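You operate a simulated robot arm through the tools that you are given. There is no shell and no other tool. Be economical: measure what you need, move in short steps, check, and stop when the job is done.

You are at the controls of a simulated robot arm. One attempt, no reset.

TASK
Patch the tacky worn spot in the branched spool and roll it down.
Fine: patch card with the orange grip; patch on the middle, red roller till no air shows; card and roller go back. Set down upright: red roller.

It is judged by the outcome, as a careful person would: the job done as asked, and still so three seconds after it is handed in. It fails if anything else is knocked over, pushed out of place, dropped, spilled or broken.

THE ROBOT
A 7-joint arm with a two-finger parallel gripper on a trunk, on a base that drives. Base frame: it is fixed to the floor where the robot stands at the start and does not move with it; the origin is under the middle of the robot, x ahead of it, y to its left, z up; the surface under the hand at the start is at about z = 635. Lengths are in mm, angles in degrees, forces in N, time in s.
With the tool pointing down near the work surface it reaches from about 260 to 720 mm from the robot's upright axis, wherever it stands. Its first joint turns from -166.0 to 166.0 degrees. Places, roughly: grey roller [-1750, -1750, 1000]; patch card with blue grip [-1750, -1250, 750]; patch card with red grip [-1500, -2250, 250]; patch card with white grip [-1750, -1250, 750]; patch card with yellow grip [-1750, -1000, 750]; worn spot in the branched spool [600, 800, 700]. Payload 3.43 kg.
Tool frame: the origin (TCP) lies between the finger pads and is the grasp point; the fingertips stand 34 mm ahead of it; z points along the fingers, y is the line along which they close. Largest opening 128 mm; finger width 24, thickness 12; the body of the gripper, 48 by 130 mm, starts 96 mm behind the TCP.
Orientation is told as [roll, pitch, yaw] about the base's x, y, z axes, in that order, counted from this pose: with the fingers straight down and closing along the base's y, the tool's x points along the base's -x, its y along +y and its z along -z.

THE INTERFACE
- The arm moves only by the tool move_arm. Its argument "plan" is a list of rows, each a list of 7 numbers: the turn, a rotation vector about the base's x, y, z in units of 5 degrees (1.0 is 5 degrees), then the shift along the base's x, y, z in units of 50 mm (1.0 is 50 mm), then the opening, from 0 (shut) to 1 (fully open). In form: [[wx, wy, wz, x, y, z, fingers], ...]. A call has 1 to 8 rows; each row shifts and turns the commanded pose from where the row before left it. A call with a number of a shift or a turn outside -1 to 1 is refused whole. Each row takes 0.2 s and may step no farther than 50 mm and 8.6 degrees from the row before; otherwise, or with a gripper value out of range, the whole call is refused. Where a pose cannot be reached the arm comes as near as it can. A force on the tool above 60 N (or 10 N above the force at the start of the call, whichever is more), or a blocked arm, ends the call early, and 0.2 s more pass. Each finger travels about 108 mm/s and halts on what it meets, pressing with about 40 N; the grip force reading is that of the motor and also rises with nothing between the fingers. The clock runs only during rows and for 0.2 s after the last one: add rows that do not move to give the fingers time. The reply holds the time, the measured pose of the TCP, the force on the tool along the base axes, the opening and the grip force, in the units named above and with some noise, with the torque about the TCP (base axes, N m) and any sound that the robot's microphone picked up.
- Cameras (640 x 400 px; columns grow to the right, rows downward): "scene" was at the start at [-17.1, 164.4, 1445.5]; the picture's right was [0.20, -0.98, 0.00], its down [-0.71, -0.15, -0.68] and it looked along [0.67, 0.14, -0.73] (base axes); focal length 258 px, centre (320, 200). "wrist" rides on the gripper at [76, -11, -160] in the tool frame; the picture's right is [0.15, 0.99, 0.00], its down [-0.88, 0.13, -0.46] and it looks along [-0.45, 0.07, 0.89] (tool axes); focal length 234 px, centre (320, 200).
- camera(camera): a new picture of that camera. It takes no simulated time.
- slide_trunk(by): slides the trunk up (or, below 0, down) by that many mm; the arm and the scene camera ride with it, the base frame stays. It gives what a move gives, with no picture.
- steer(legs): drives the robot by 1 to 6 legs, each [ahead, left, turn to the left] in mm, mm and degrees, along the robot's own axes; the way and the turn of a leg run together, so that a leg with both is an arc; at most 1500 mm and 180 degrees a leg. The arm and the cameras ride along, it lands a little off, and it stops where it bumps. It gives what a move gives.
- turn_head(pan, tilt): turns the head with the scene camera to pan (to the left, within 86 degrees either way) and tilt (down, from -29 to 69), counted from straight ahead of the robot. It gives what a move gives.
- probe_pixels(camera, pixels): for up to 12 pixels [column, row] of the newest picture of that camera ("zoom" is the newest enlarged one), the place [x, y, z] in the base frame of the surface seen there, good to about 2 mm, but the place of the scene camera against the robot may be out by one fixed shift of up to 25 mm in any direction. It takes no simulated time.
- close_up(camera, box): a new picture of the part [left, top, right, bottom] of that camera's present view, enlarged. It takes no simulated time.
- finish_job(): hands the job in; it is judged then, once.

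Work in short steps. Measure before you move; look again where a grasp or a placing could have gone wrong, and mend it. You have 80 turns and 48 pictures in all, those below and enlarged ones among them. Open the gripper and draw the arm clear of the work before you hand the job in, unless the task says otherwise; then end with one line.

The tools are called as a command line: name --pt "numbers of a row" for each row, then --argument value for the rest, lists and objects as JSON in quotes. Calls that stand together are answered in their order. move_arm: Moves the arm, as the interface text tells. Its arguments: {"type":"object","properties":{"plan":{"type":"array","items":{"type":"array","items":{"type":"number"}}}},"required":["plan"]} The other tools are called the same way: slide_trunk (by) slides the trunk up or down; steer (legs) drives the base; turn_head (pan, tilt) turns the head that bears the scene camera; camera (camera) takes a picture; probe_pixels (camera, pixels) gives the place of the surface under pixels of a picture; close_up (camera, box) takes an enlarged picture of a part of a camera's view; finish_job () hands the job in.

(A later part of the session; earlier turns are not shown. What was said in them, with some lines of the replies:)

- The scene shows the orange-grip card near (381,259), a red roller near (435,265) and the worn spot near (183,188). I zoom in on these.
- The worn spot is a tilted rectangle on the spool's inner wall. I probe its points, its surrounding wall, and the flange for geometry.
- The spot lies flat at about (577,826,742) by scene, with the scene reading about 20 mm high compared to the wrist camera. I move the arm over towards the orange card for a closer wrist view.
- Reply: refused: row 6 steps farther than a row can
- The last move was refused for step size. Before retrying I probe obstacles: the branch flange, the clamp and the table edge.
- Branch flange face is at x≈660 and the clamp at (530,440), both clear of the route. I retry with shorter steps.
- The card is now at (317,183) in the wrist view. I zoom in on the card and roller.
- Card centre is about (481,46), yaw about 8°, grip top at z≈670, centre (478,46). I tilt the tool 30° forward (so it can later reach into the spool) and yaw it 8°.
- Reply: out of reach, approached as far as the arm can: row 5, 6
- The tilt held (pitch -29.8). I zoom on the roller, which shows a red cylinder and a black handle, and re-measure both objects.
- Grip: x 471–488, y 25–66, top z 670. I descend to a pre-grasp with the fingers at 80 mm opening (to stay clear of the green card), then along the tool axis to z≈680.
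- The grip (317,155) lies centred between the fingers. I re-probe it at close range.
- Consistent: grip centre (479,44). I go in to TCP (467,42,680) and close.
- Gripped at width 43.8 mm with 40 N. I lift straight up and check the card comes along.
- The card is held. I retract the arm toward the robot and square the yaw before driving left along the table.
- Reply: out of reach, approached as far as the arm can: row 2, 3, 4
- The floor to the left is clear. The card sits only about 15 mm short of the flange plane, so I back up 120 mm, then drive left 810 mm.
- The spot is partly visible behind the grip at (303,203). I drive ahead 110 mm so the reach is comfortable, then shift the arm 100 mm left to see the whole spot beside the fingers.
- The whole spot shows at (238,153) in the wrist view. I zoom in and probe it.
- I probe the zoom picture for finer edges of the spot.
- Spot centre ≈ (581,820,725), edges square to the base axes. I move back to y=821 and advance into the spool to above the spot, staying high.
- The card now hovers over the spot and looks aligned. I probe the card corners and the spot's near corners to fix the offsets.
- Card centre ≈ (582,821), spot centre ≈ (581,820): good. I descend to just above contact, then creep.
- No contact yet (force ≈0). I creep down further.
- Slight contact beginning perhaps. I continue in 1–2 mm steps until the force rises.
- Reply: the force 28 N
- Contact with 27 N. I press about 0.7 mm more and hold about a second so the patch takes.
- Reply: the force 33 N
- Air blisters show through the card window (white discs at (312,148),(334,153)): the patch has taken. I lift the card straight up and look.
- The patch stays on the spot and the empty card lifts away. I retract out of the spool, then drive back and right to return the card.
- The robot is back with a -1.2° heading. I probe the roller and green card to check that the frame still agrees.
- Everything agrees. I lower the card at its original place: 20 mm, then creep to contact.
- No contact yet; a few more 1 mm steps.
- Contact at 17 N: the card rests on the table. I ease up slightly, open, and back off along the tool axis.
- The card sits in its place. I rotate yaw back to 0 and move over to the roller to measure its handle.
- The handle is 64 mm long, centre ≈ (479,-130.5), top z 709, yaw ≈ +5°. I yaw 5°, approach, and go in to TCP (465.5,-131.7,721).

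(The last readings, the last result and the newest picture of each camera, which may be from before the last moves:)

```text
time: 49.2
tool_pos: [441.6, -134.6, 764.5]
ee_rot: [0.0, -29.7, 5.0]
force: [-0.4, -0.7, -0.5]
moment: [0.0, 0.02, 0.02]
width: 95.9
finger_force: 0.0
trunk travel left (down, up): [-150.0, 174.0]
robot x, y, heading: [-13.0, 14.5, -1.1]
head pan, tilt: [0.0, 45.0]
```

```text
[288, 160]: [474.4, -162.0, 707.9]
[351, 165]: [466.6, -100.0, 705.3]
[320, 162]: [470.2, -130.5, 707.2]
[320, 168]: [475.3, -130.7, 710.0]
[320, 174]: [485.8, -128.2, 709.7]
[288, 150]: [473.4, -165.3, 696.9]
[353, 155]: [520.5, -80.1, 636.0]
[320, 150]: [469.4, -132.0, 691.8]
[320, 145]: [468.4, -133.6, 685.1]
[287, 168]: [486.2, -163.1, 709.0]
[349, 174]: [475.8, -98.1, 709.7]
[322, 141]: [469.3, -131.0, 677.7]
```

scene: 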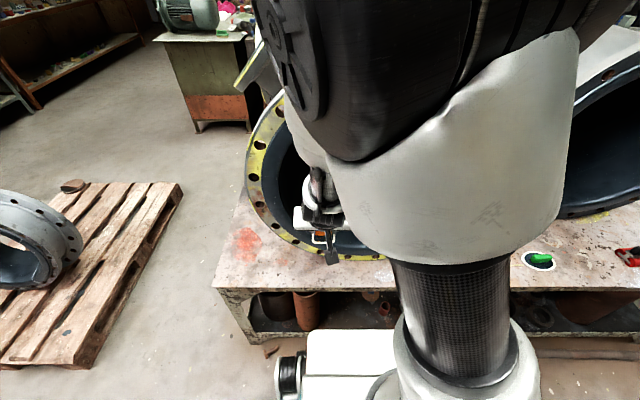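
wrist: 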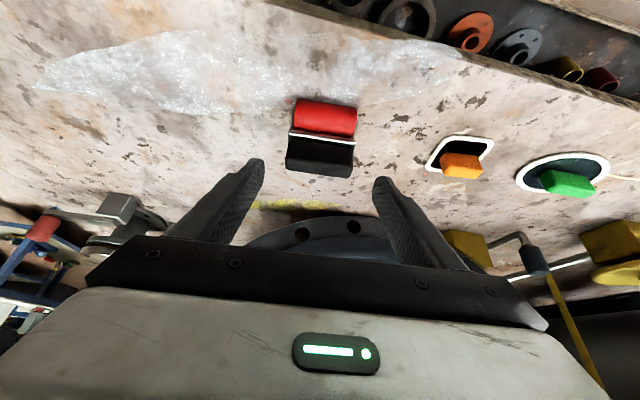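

Yaw is nearer 7°; centre (479,-131.5). I add 2° and go in, then close.

move_arm --pt "0 0 0.4 0.24 0.0 -0.4 0.75" --pt "0 0 0 0.24 0.02 -0.47 0.75" --pt "0 0 0 0 0 0 0.75" --pt "0 0 0 0 0 0 0.4" --pt "0 0 0 0 0 0 0.35" --pt "0 0 0 0 0 0 0.35"

camera --camera "wrist"

```text
time: 50.6
tool_pos: [463.2, -135.7, 718.9]
ee_rot: [0.0, -29.7, 6.9]
force: [-0.1, 1.2, 0.1]
moment: [0.04, -0.01, 0.09]
width: 70.0
finger_force: 39.8
trunk travel left (down, up): [-150.0, 174.0]
robot x, y, heading: [-11.4, 8.9, -0.9]
head pan, tilt: [0.0, 45.0]
```

```text
17 pictures are left
```

wrist: 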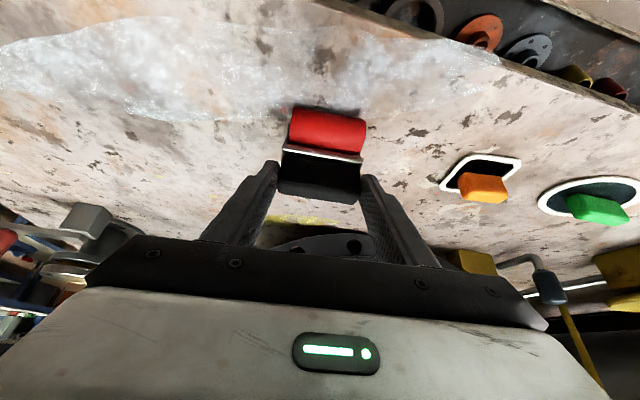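

The handle is held at 70 mm width, 40 N. I lift straight up and check.

move_arm --pt "0 0 0 0 0 0.3 0.35" --pt "0 0 0 0 0 0.9 0.35" --pt "0 0 0 0 0 0.9 0.35" --pt "0 0 0 0 0 0.9 0.35" --pt "0 0 0 0 0 0.9 0.35" --pt "0 0 0 0 0 0 0.35"

camera --camera "wrist"

```text
time: 52.0
tool_pos: [463.0, -134.8, 912.9]
ee_rot: [0.1, -29.7, 7.0]
force: [-0.2, 0.2, -2.9]
moment: [-0.02, 0.05, 0.04]
width: 70.1
finger_force: 39.7
trunk travel left (down, up): [-150.0, 174.0]
robot x, y, heading: [-17.0, 11.6, -1.2]
head pan, tilt: [0.0, 45.0]
```

```text
16 pictures are left
```

wrist: 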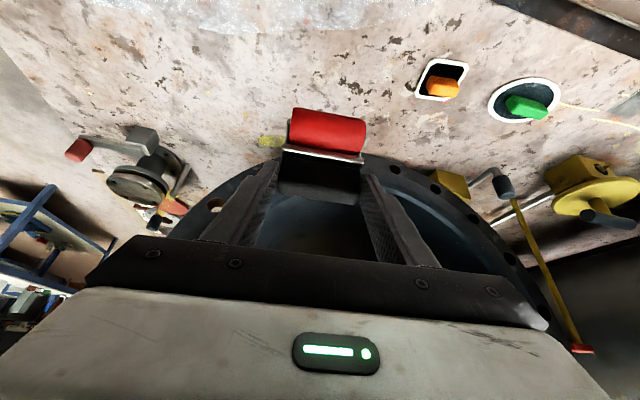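

The roller hangs steady. I retract and square the yaw, then drive back, left and ahead to the spool with a 1° heading correction.

move_arm --pt "0 0 -0.7 -0.3 0.7 0 0.35" --pt "0 0 -0.7 -0.3 0.7 0 0.35" --pt "0 0 0 -0.3 0.7 0 0.35" --pt "0 0 0 -0.2 0.7 0 0.35" --pt "0 0 0 0 0 0 0.35"

steer --legs '[[-110, 0, 1.1], [0, 810, 0]]'

steer --legs '[[110, 0, 0]]'

camera --camera "wrist"

```text
time: 53.2
tool_pos: [409.1, 4.8, 913.3]
ee_rot: [0.1, -29.6, -0.1]
force: [-0.1, -0.7, -2.7]
moment: [-0.02, 0.06, -0.02]
width: 70.0
finger_force: 39.9
trunk travel left (down, up): [-150.0, 174.0]
robot x, y, heading: [-15.0, 13.0, -1.2]
head pan, tilt: [0.0, 45.0]
```

```text
time: 62.2
tool_pos: [294.0, 838.2, 913.3]
ee_rot: [0.0, -29.8, 1.8]
force: [-0.4, -0.4, -3.1]
moment: [-0.01, 0.01, -0.03]
width: 69.5
finger_force: 39.6
trunk travel left (down, up): [-150.0, 174.0]
robot x, y, heading: [-131.3, 830.9, 0.3]
head pan, tilt: [0.0, 45.0]
```

```text
time: 63.4
tool_pos: [401.4, 840.2, 912.8]
ee_rot: [0.1, -29.7, 1.8]
force: [-0.2, -0.8, -3.5]
moment: [0.03, 0.07, -0.03]
width: 69.6
finger_force: 40.2
trunk travel left (down, up): [-150.0, 174.0]
robot x, y, heading: [-26.3, 834.1, 0.5]
head pan, tilt: [0.0, 45.0]
```

```text
15 pictures are left
```

wrist: 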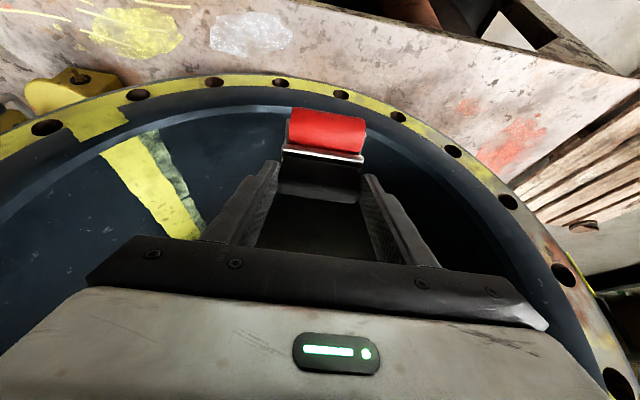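

The roller hangs straight. I align yaw and y, then move to over the near end of the patch with the roller bottom still ~20 mm above the wall.

move_arm --pt "0 0 -0.36 0.6 -0.4 0 0.35" --pt "0 0 0 0.7 0 -0.3 0.35" --pt "0 0 0 0.7 0 -0.6 0.35" --pt "0 0 0 0.6 0 -0.7 0.35" --pt "0 0 0 0 0 0 0.35"

camera --camera "wrist"

```text
time: 64.6
tool_pos: [531.9, 819.2, 833.7]
ee_rot: [0.1, -29.6, 0.0]
force: [0.6, 0.1, -3.0]
moment: [0.01, 0.07, 0.0]
width: 69.6
finger_force: 40.1
trunk travel left (down, up): [-150.0, 174.0]
robot x, y, heading: [-21.3, 833.7, 0.7]
head pan, tilt: [0.0, 45.0]
```

```text
14 pictures are left
```

wrist: 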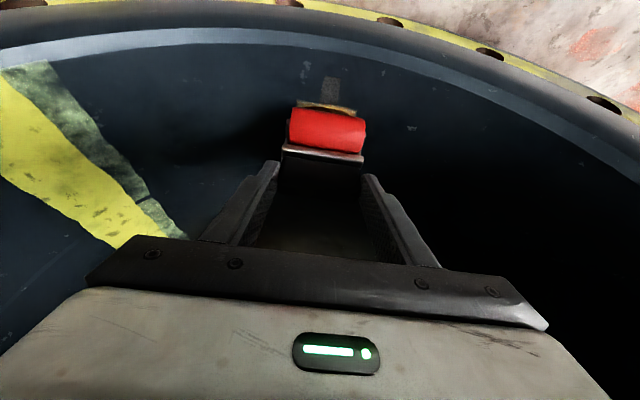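

The roller is centred on the spot's near edge (328,106). I lower to just above contact and creep.

move_arm --pt "0 0 0 0 0 -0.4 0.35" --pt "0 0 0 0 0 -0.04 0.35" --pt "0 0 0 0 0 -0.03 0.35" --pt "0 0 0 0 0 0 0.35"

move_arm --pt "0 0 0 0 0 -0.02 0.35" --pt "0 0 0 0 0 -0.02 0.35" --pt "0 0 0 0 0 0 0.35"

```text
time: 65.6
tool_pos: [532.3, 819.5, 808.4]
ee_rot: [0.1, -29.7, 0.0]
force: [0.9, -0.2, -2.4]
moment: [-0.02, 0.0, -0.01]
width: 69.7
finger_force: 39.9
trunk travel left (down, up): [-150.0, 174.0]
robot x, y, heading: [-25.9, 832.5, 0.7]
head pan, tilt: [0.0, 45.0]
```

```text
time: 66.4
tool_pos: [531.2, 820.0, 807.6]
ee_rot: [0.0, -29.7, 0.0]
force: [0.0, -0.6, -2.6]
moment: [0.01, 0.06, -0.01]
width: 69.4
finger_force: 40.3
trunk travel left (down, up): [-150.0, 174.0]
robot x, y, heading: [-20.4, 834.4, 0.5]
head pan, tilt: [0.0, 45.0]
```

move_arm --pt "0 0 0 0 0 -0.02 0.35" --pt "0 0 0 0 0 -0.02 0.35" --pt "0 0 0 0 0 0 0.35"

```text
time: 67.2
tool_pos: [531.4, 820.5, 805.1]
ee_rot: [0.1, -29.7, 0.1]
force: [-0.3, -0.4, -2.2]
moment: [-0.01, 0.06, 0.02]
width: 69.6
finger_force: 39.9
trunk travel left (down, up): [-150.0, 174.0]
robot x, y, heading: [-18.0, 831.9, 0.8]
head pan, tilt: [0.0, 45.0]
```

Still no contact (only the roller weight). I continue down.

move_arm --pt "0 0 0 0 0 -0.03 0.35" --pt "0 0 0 0 0 -0.02 0.35" --pt "0 0 0 0 0 0 0.35"

```text
time: 68.0
tool_pos: [531.1, 819.9, 803.9]
ee_rot: [0.0, -29.9, 0.0]
force: [-12.8, 2.5, 26.1]
moment: [0.17, 0.78, -0.13]
width: 69.5
finger_force: 40.7
trunk travel left (down, up): [-150.0, 174.0]
robot x, y, heading: [-21.3, 833.7, 0.5]
head pan, tilt: [0.0, 45.0]
```

Contact at ~28 N. I roll forward 80 mm across the patch in 10 mm rows.

move_arm --pt "0 0 0 0.2 0 0 0.35" --pt "0 0 0 0.2 0 0 0.35" --pt "0 0 0 0.2 0 0 0.35" --pt "0 0 0 0.2 0 0 0.35" --pt "0 0 0 0.2 0 0 0.35" --pt "0 0 0 0.2 0 0 0.35" --pt "0 0 0 0.2 0 0 0.35" --pt "0 0 0 0.2 0 0 0.35"

camera --camera "wrist"

```text
time: 69.8
tool_pos: [610.4, 819.1, 805.4]
ee_rot: [0.0, -29.9, 0.0]
force: [-11.6, 0.4, 17.1]
moment: [-0.11, 0.47, -0.02]
width: 69.7
finger_force: 39.9
trunk travel left (down, up): [-150.0, 174.0]
robot x, y, heading: [-20.6, 831.4, 0.2]
head pan, tilt: [0.0, 45.0]
```

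```text
13 pictures are left
```

wrist: 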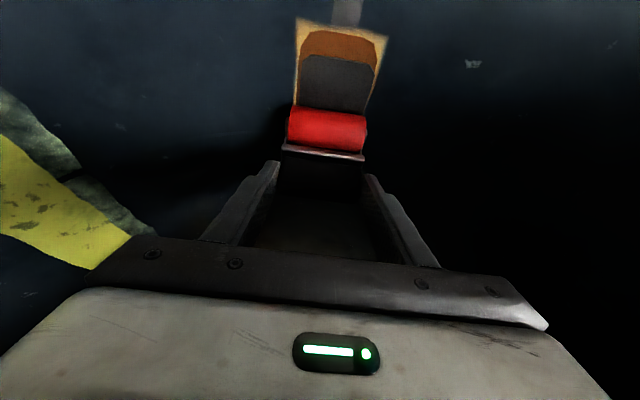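

The visible part of the patch is now flat with no blisters. I roll back over it once to cover everything.

move_arm --pt "0 0 0 0.2 0 -0.01 0.35" --pt "0 0 0 -0.2 0 0 0.35" --pt "0 0 0 -0.3 0 0 0.35" --pt "0 0 0 -0.3 0 0 0.35" --pt "0 0 0 -0.3 0 0 0.35" --pt "0 0 0 -0.3 0 0 0.35" --pt "0 0 0 -0.3 0 0 0.35" --pt "0 0 0 -0.2 0 0 0.35"

move_arm --pt "0 0 0 0 0 0.3 0.35" --pt "0 0 0 0 0 0.8 0.35" --pt "0 0 0 -0.5 0.6 0.6 0.35" --pt "0 0 0 -0.5 0.8 0.2 0.35" --pt "0 0 0 -0.5 0.8 0 0.35" --pt "0 0 0 0 0 0 0.35"

camera --camera "wrist"

```text
time: 71.6
tool_pos: [528.1, 820.4, 803.4]
ee_rot: [0.1, -30.2, 0.0]
force: [11.7, 1.2, 14.3]
moment: [-0.17, -1.43, 0.12]
width: 69.6
finger_force: 39.8
trunk travel left (down, up): [-150.0, 174.0]
robot x, y, heading: [-21.7, 834.1, 0.5]
head pan, tilt: [0.0, 45.0]
```

```text
time: 73.0
tool_pos: [451.6, 930.5, 900.2]
ee_rot: [0.1, -29.7, -0.2]
force: [-0.5, -0.5, -3.0]
moment: [0.0, 0.02, 0.02]
width: 69.6
finger_force: 40.0
trunk travel left (down, up): [-150.0, 174.0]
robot x, y, heading: [-23.9, 833.3, 0.7]
head pan, tilt: [0.0, 45.0]
```

```text
12 pictures are left
```

wrist: 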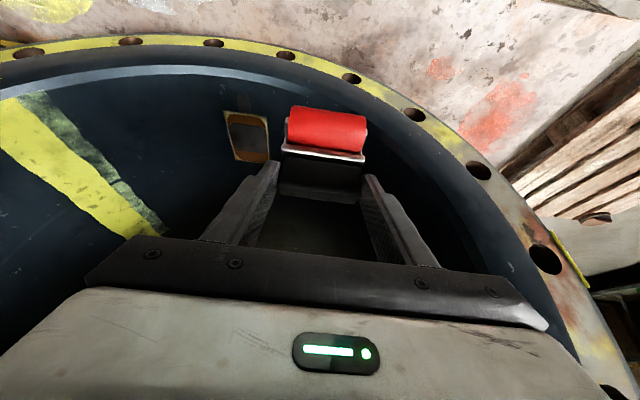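

The patch is visible beside the roller at (247,136). I zoom in to check for any remaining air.

close_up --camera "wrist" --box '[207, 105, 287, 170]'

```text
6.15 times, centred on (247, 138) of wrist
```

zoom: 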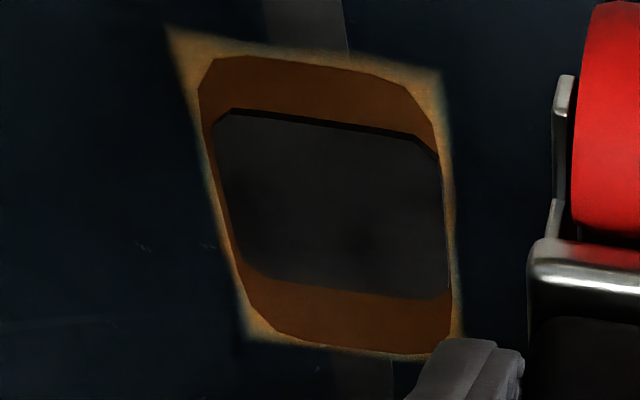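

The patch is flat, centred and free of air. I withdraw and drive back to return the roller.

move_arm --pt "0 0 0 -0.3 -0.6 0.1 0.35" --pt "0 0 0 -0.3 -0.6 0.1 0.35" --pt "0 0 0 -0.3 -0.7 0 0.35" --pt "0 0 0 0 0 0 0.35"

steer --legs '[[-105, 0, -0.5], [0, -825, 0]]'

steer --legs '[[115, 0, 0]]'

camera --camera "wrist"

```text
time: 74.0
tool_pos: [405.5, 835.6, 911.6]
ee_rot: [0.2, -29.6, 0.0]
force: [-0.7, 0.0, -1.8]
moment: [0.04, 0.02, 0.05]
width: 69.4
finger_force: 40.0
trunk travel left (down, up): [-150.0, 174.0]
robot x, y, heading: [-22.3, 834.4, 0.8]
head pan, tilt: [0.0, 45.0]
```

```text
time: 83.0
tool_pos: [305.3, 21.9, 909.8]
ee_rot: [0.0, -29.7, 0.0]
force: [0.6, 0.3, -2.8]
moment: [0.02, 0.05, -0.01]
width: 69.6
finger_force: 40.1
trunk travel left (down, up): [-150.0, 174.0]
robot x, y, heading: [-123.3, 18.9, 0.6]
head pan, tilt: [0.0, 45.0]
```

```text
time: 84.2
tool_pos: [421.2, 21.3, 910.7]
ee_rot: [0.0, -29.7, -0.4]
force: [1.3, 0.1, -2.8]
moment: [0.02, 0.02, 0.0]
width: 69.5
finger_force: 40.3
trunk travel left (down, up): [-150.0, 174.0]
robot x, y, heading: [-6.7, 22.8, 0.2]
head pan, tilt: [0.0, 45.0]
```

```text
10 pictures are left
```

wrist: 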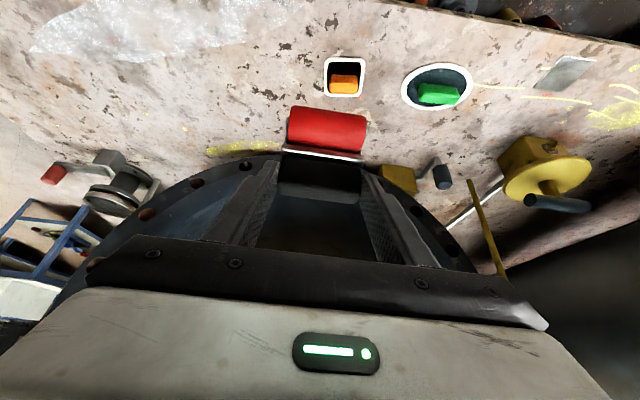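

I move back over the roller's place (TCP 465,-134.5), yaw +7°, and come down to about 20 mm above.

move_arm --pt "0 0 0.37 0.22 -0.78 0 0.35" --pt "0 0 0.37 0.22 -0.78 0 0.35" --pt "0 0 0.37 0.22 -0.78 0 0.35" --pt "0 0 0.37 0.22 -0.78 0 0.35" --pt "0 0 0 0 0 -0.9 0.35" --pt "0 0 0 0 0 -0.9 0.35" --pt "0 0 0 0 0 -0.9 0.35" --pt "0 0 0 0 0 0 0.35"

move_arm --pt "0 0 0 0 0 -0.7 0.35" --pt "0 0 0 0 0 0 0.35"

camera --camera "wrist"

```text
time: 86.0
tool_pos: [466.9, -135.7, 774.8]
ee_rot: [0.0, -29.7, 7.1]
force: [-1.3, -1.2, -3.4]
moment: [0.01, 0.06, 0.03]
width: 69.6
finger_force: 40.2
trunk travel left (down, up): [-150.0, 174.0]
robot x, y, heading: [-10.2, 22.2, 0.3]
head pan, tilt: [0.0, 45.0]
```

```text
time: 86.6
tool_pos: [465.9, -133.6, 739.6]
ee_rot: [0.1, -29.7, 6.9]
force: [-0.4, -0.2, -2.8]
moment: [0.03, 0.03, -0.02]
width: 69.5
finger_force: 40.2
trunk travel left (down, up): [-150.0, 174.0]
robot x, y, heading: [-8.1, 21.1, 0.0]
head pan, tilt: [0.0, 45.0]
```

```text
9 pictures are left
```

wrist: 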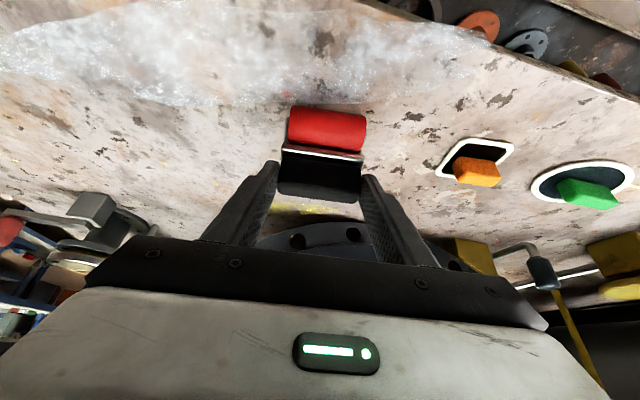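

The roller looks the same in the hand as when picked. I lower 18 mm, then creep to contact.

move_arm --pt "0 0 0 0 0 -0.36 0.35" --pt "0 0 0 0 0 -0.02 0.35" --pt "0 0 0 0 0 0 0.35"

move_arm --pt "0 0 0 0 0 -0.02 0.35" --pt "0 0 0 0 0 -0.02 0.35" --pt "0 0 0 0 0 0 0.35"

```text
time: 87.4
tool_pos: [463.5, -133.7, 721.4]
ee_rot: [0.2, -29.7, 7.0]
force: [0.2, 0.3, -2.7]
moment: [-0.01, 0.03, -0.02]
width: 69.6
finger_force: 39.6
trunk travel left (down, up): [-150.0, 174.0]
robot x, y, heading: [-5.1, 23.1, 0.1]
head pan, tilt: [0.0, 45.0]
```

```text
time: 88.2
tool_pos: [466.3, -134.3, 721.2]
ee_rot: [0.1, -29.7, 7.1]
force: [0.3, 0.1, -2.1]
moment: [-0.05, 0.03, 0.01]
width: 69.4
finger_force: 40.1
trunk travel left (down, up): [-150.0, 174.0]
robot x, y, heading: [-6.3, 21.5, 0.3]
head pan, tilt: [0.0, 45.0]
```

move_arm --pt "0 0 0 0 0 -0.02 0.35" --pt "0 0 0 0 0 -0.02 0.35" --pt "0 0 0 0 0 0 0.35"

move_arm --pt "0 0 0 0 0 -0.02 0.35" --pt "0 0 0 0 0 0 0.35"

```text
time: 89.0
tool_pos: [464.8, -133.4, 719.5]
ee_rot: [0.1, -29.9, 7.1]
force: [-10.6, 3.7, 22.5]
moment: [-0.26, 0.04, -0.08]
width: 69.4
finger_force: 40.1
trunk travel left (down, up): [-150.0, 174.0]
robot x, y, heading: [-3.3, 24.7, 0.1]
head pan, tilt: [0.0, 45.0]
```

```text
time: 89.6
tool_pos: [466.2, -133.6, 719.5]
ee_rot: [0.0, -30.0, 7.1]
force: [-13.1, 6.2, 34.6]
moment: [-0.12, -0.1, 0.08]
width: 69.7
finger_force: 40.4
trunk travel left (down, up): [-150.0, 174.0]
robot x, y, heading: [-7.1, 22.0, 0.4]
head pan, tilt: [0.0, 45.0]
```

Contact is at 35 N; I ease up 1.8 mm so that the roller just rests before releasing.

move_arm --pt "0 0 0 0 0 0.02 0.35" --pt "0 0 0 0 0 0.014 0.35" --pt "0 0 0 0 0 0 0.35"

```text
time: 90.4
tool_pos: [466.3, -134.0, 719.5]
ee_rot: [0.1, -29.9, 7.1]
force: [2.2, 5.3, 9.6]
moment: [0.13, -0.76, 0.29]
width: 69.8
finger_force: 40.1
trunk travel left (down, up): [-150.0, 174.0]
robot x, y, heading: [-5.4, 21.2, 0.2]
head pan, tilt: [0.0, 45.0]
```

Nearly unloaded. I ease up another 0.4 mm and open slowly to release, without withdrawing yet.

move_arm --pt "0 0 0 0 0 0.008 0.35" --pt "0 0 0 0 0 0 0.57" --pt "0 0 0 0 0 0 0.6" --pt "0 0 0 0 0 0 0.72" --pt "0 0 0 0 0 0 0.72"

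camera --camera "wrist"

```text
time: 91.6
tool_pos: [465.8, -135.4, 719.8]
ee_rot: [0.1, -29.7, 7.0]
force: [0.6, 0.1, -0.2]
moment: [0.05, 0.0, 0.01]
width: 92.3
finger_force: 0.1
trunk travel left (down, up): [-150.0, 174.0]
robot x, y, heading: [-10.8, 20.3, 0.1]
head pan, tilt: [0.0, 45.0]
```

```text
8 pictures are left
```

wrist: 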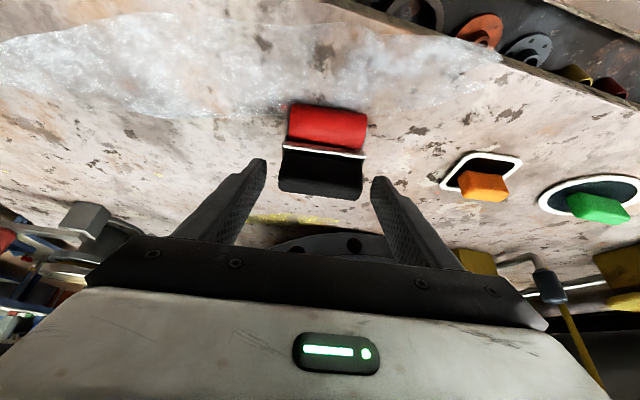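

The roller stands free between the open fingers. I withdraw along the tool axis and look again.

move_arm --pt "0 0 0 -0.2 -0.02 0.35 0.72" --pt "0 0 0 -0.3 -0.02 0.55 0.72" --pt "0 0 0 -0.3 0 0.8 0.72" --pt "0 0 0 -0.1 0 0.9 0.72" --pt "0 0 0 0 0 0.9 0.72" --pt "0 0 0 0 0 0 0.72"

camera --camera "wrist"

probe_pixels --camera "wrist" --pixels '[[317, 110], [340, 110], [300, 110]]'

```text
time: 93.0
tool_pos: [419.1, -136.5, 889.8]
ee_rot: [0.0, -29.7, 7.0]
force: [-0.8, -0.2, -0.5]
moment: [0.0, 0.03, 0.05]
width: 92.4
finger_force: 0.1
trunk travel left (down, up): [-150.0, 174.0]
robot x, y, heading: [-3.6, 24.4, 0.2]
head pan, tilt: [0.0, 45.0]
```

```text
7 pictures are left
```

wrist: 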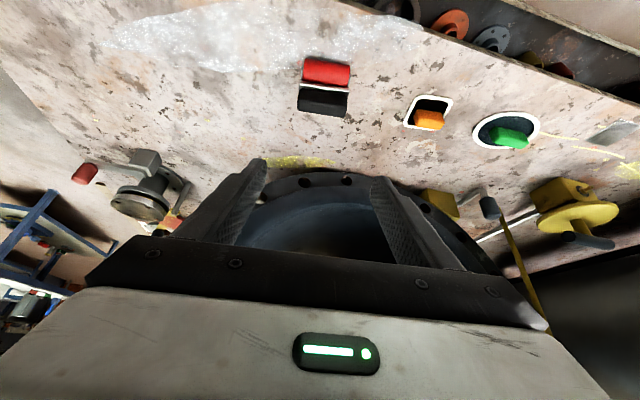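

```text
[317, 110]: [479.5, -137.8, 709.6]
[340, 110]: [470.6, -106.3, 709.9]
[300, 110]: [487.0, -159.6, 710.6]
```

The roller stands upright in its place (handle top z≈710), the card is back, the patch was seen flat and free of air, and the gripper is open and clear. I hand the job in.

finish_job

```text
The job is handed in.
```

The job is handed in: the worn spot is patched in the middle and rolled flat with no air showing. The card is back in its place, and the red roller is back standing upright.
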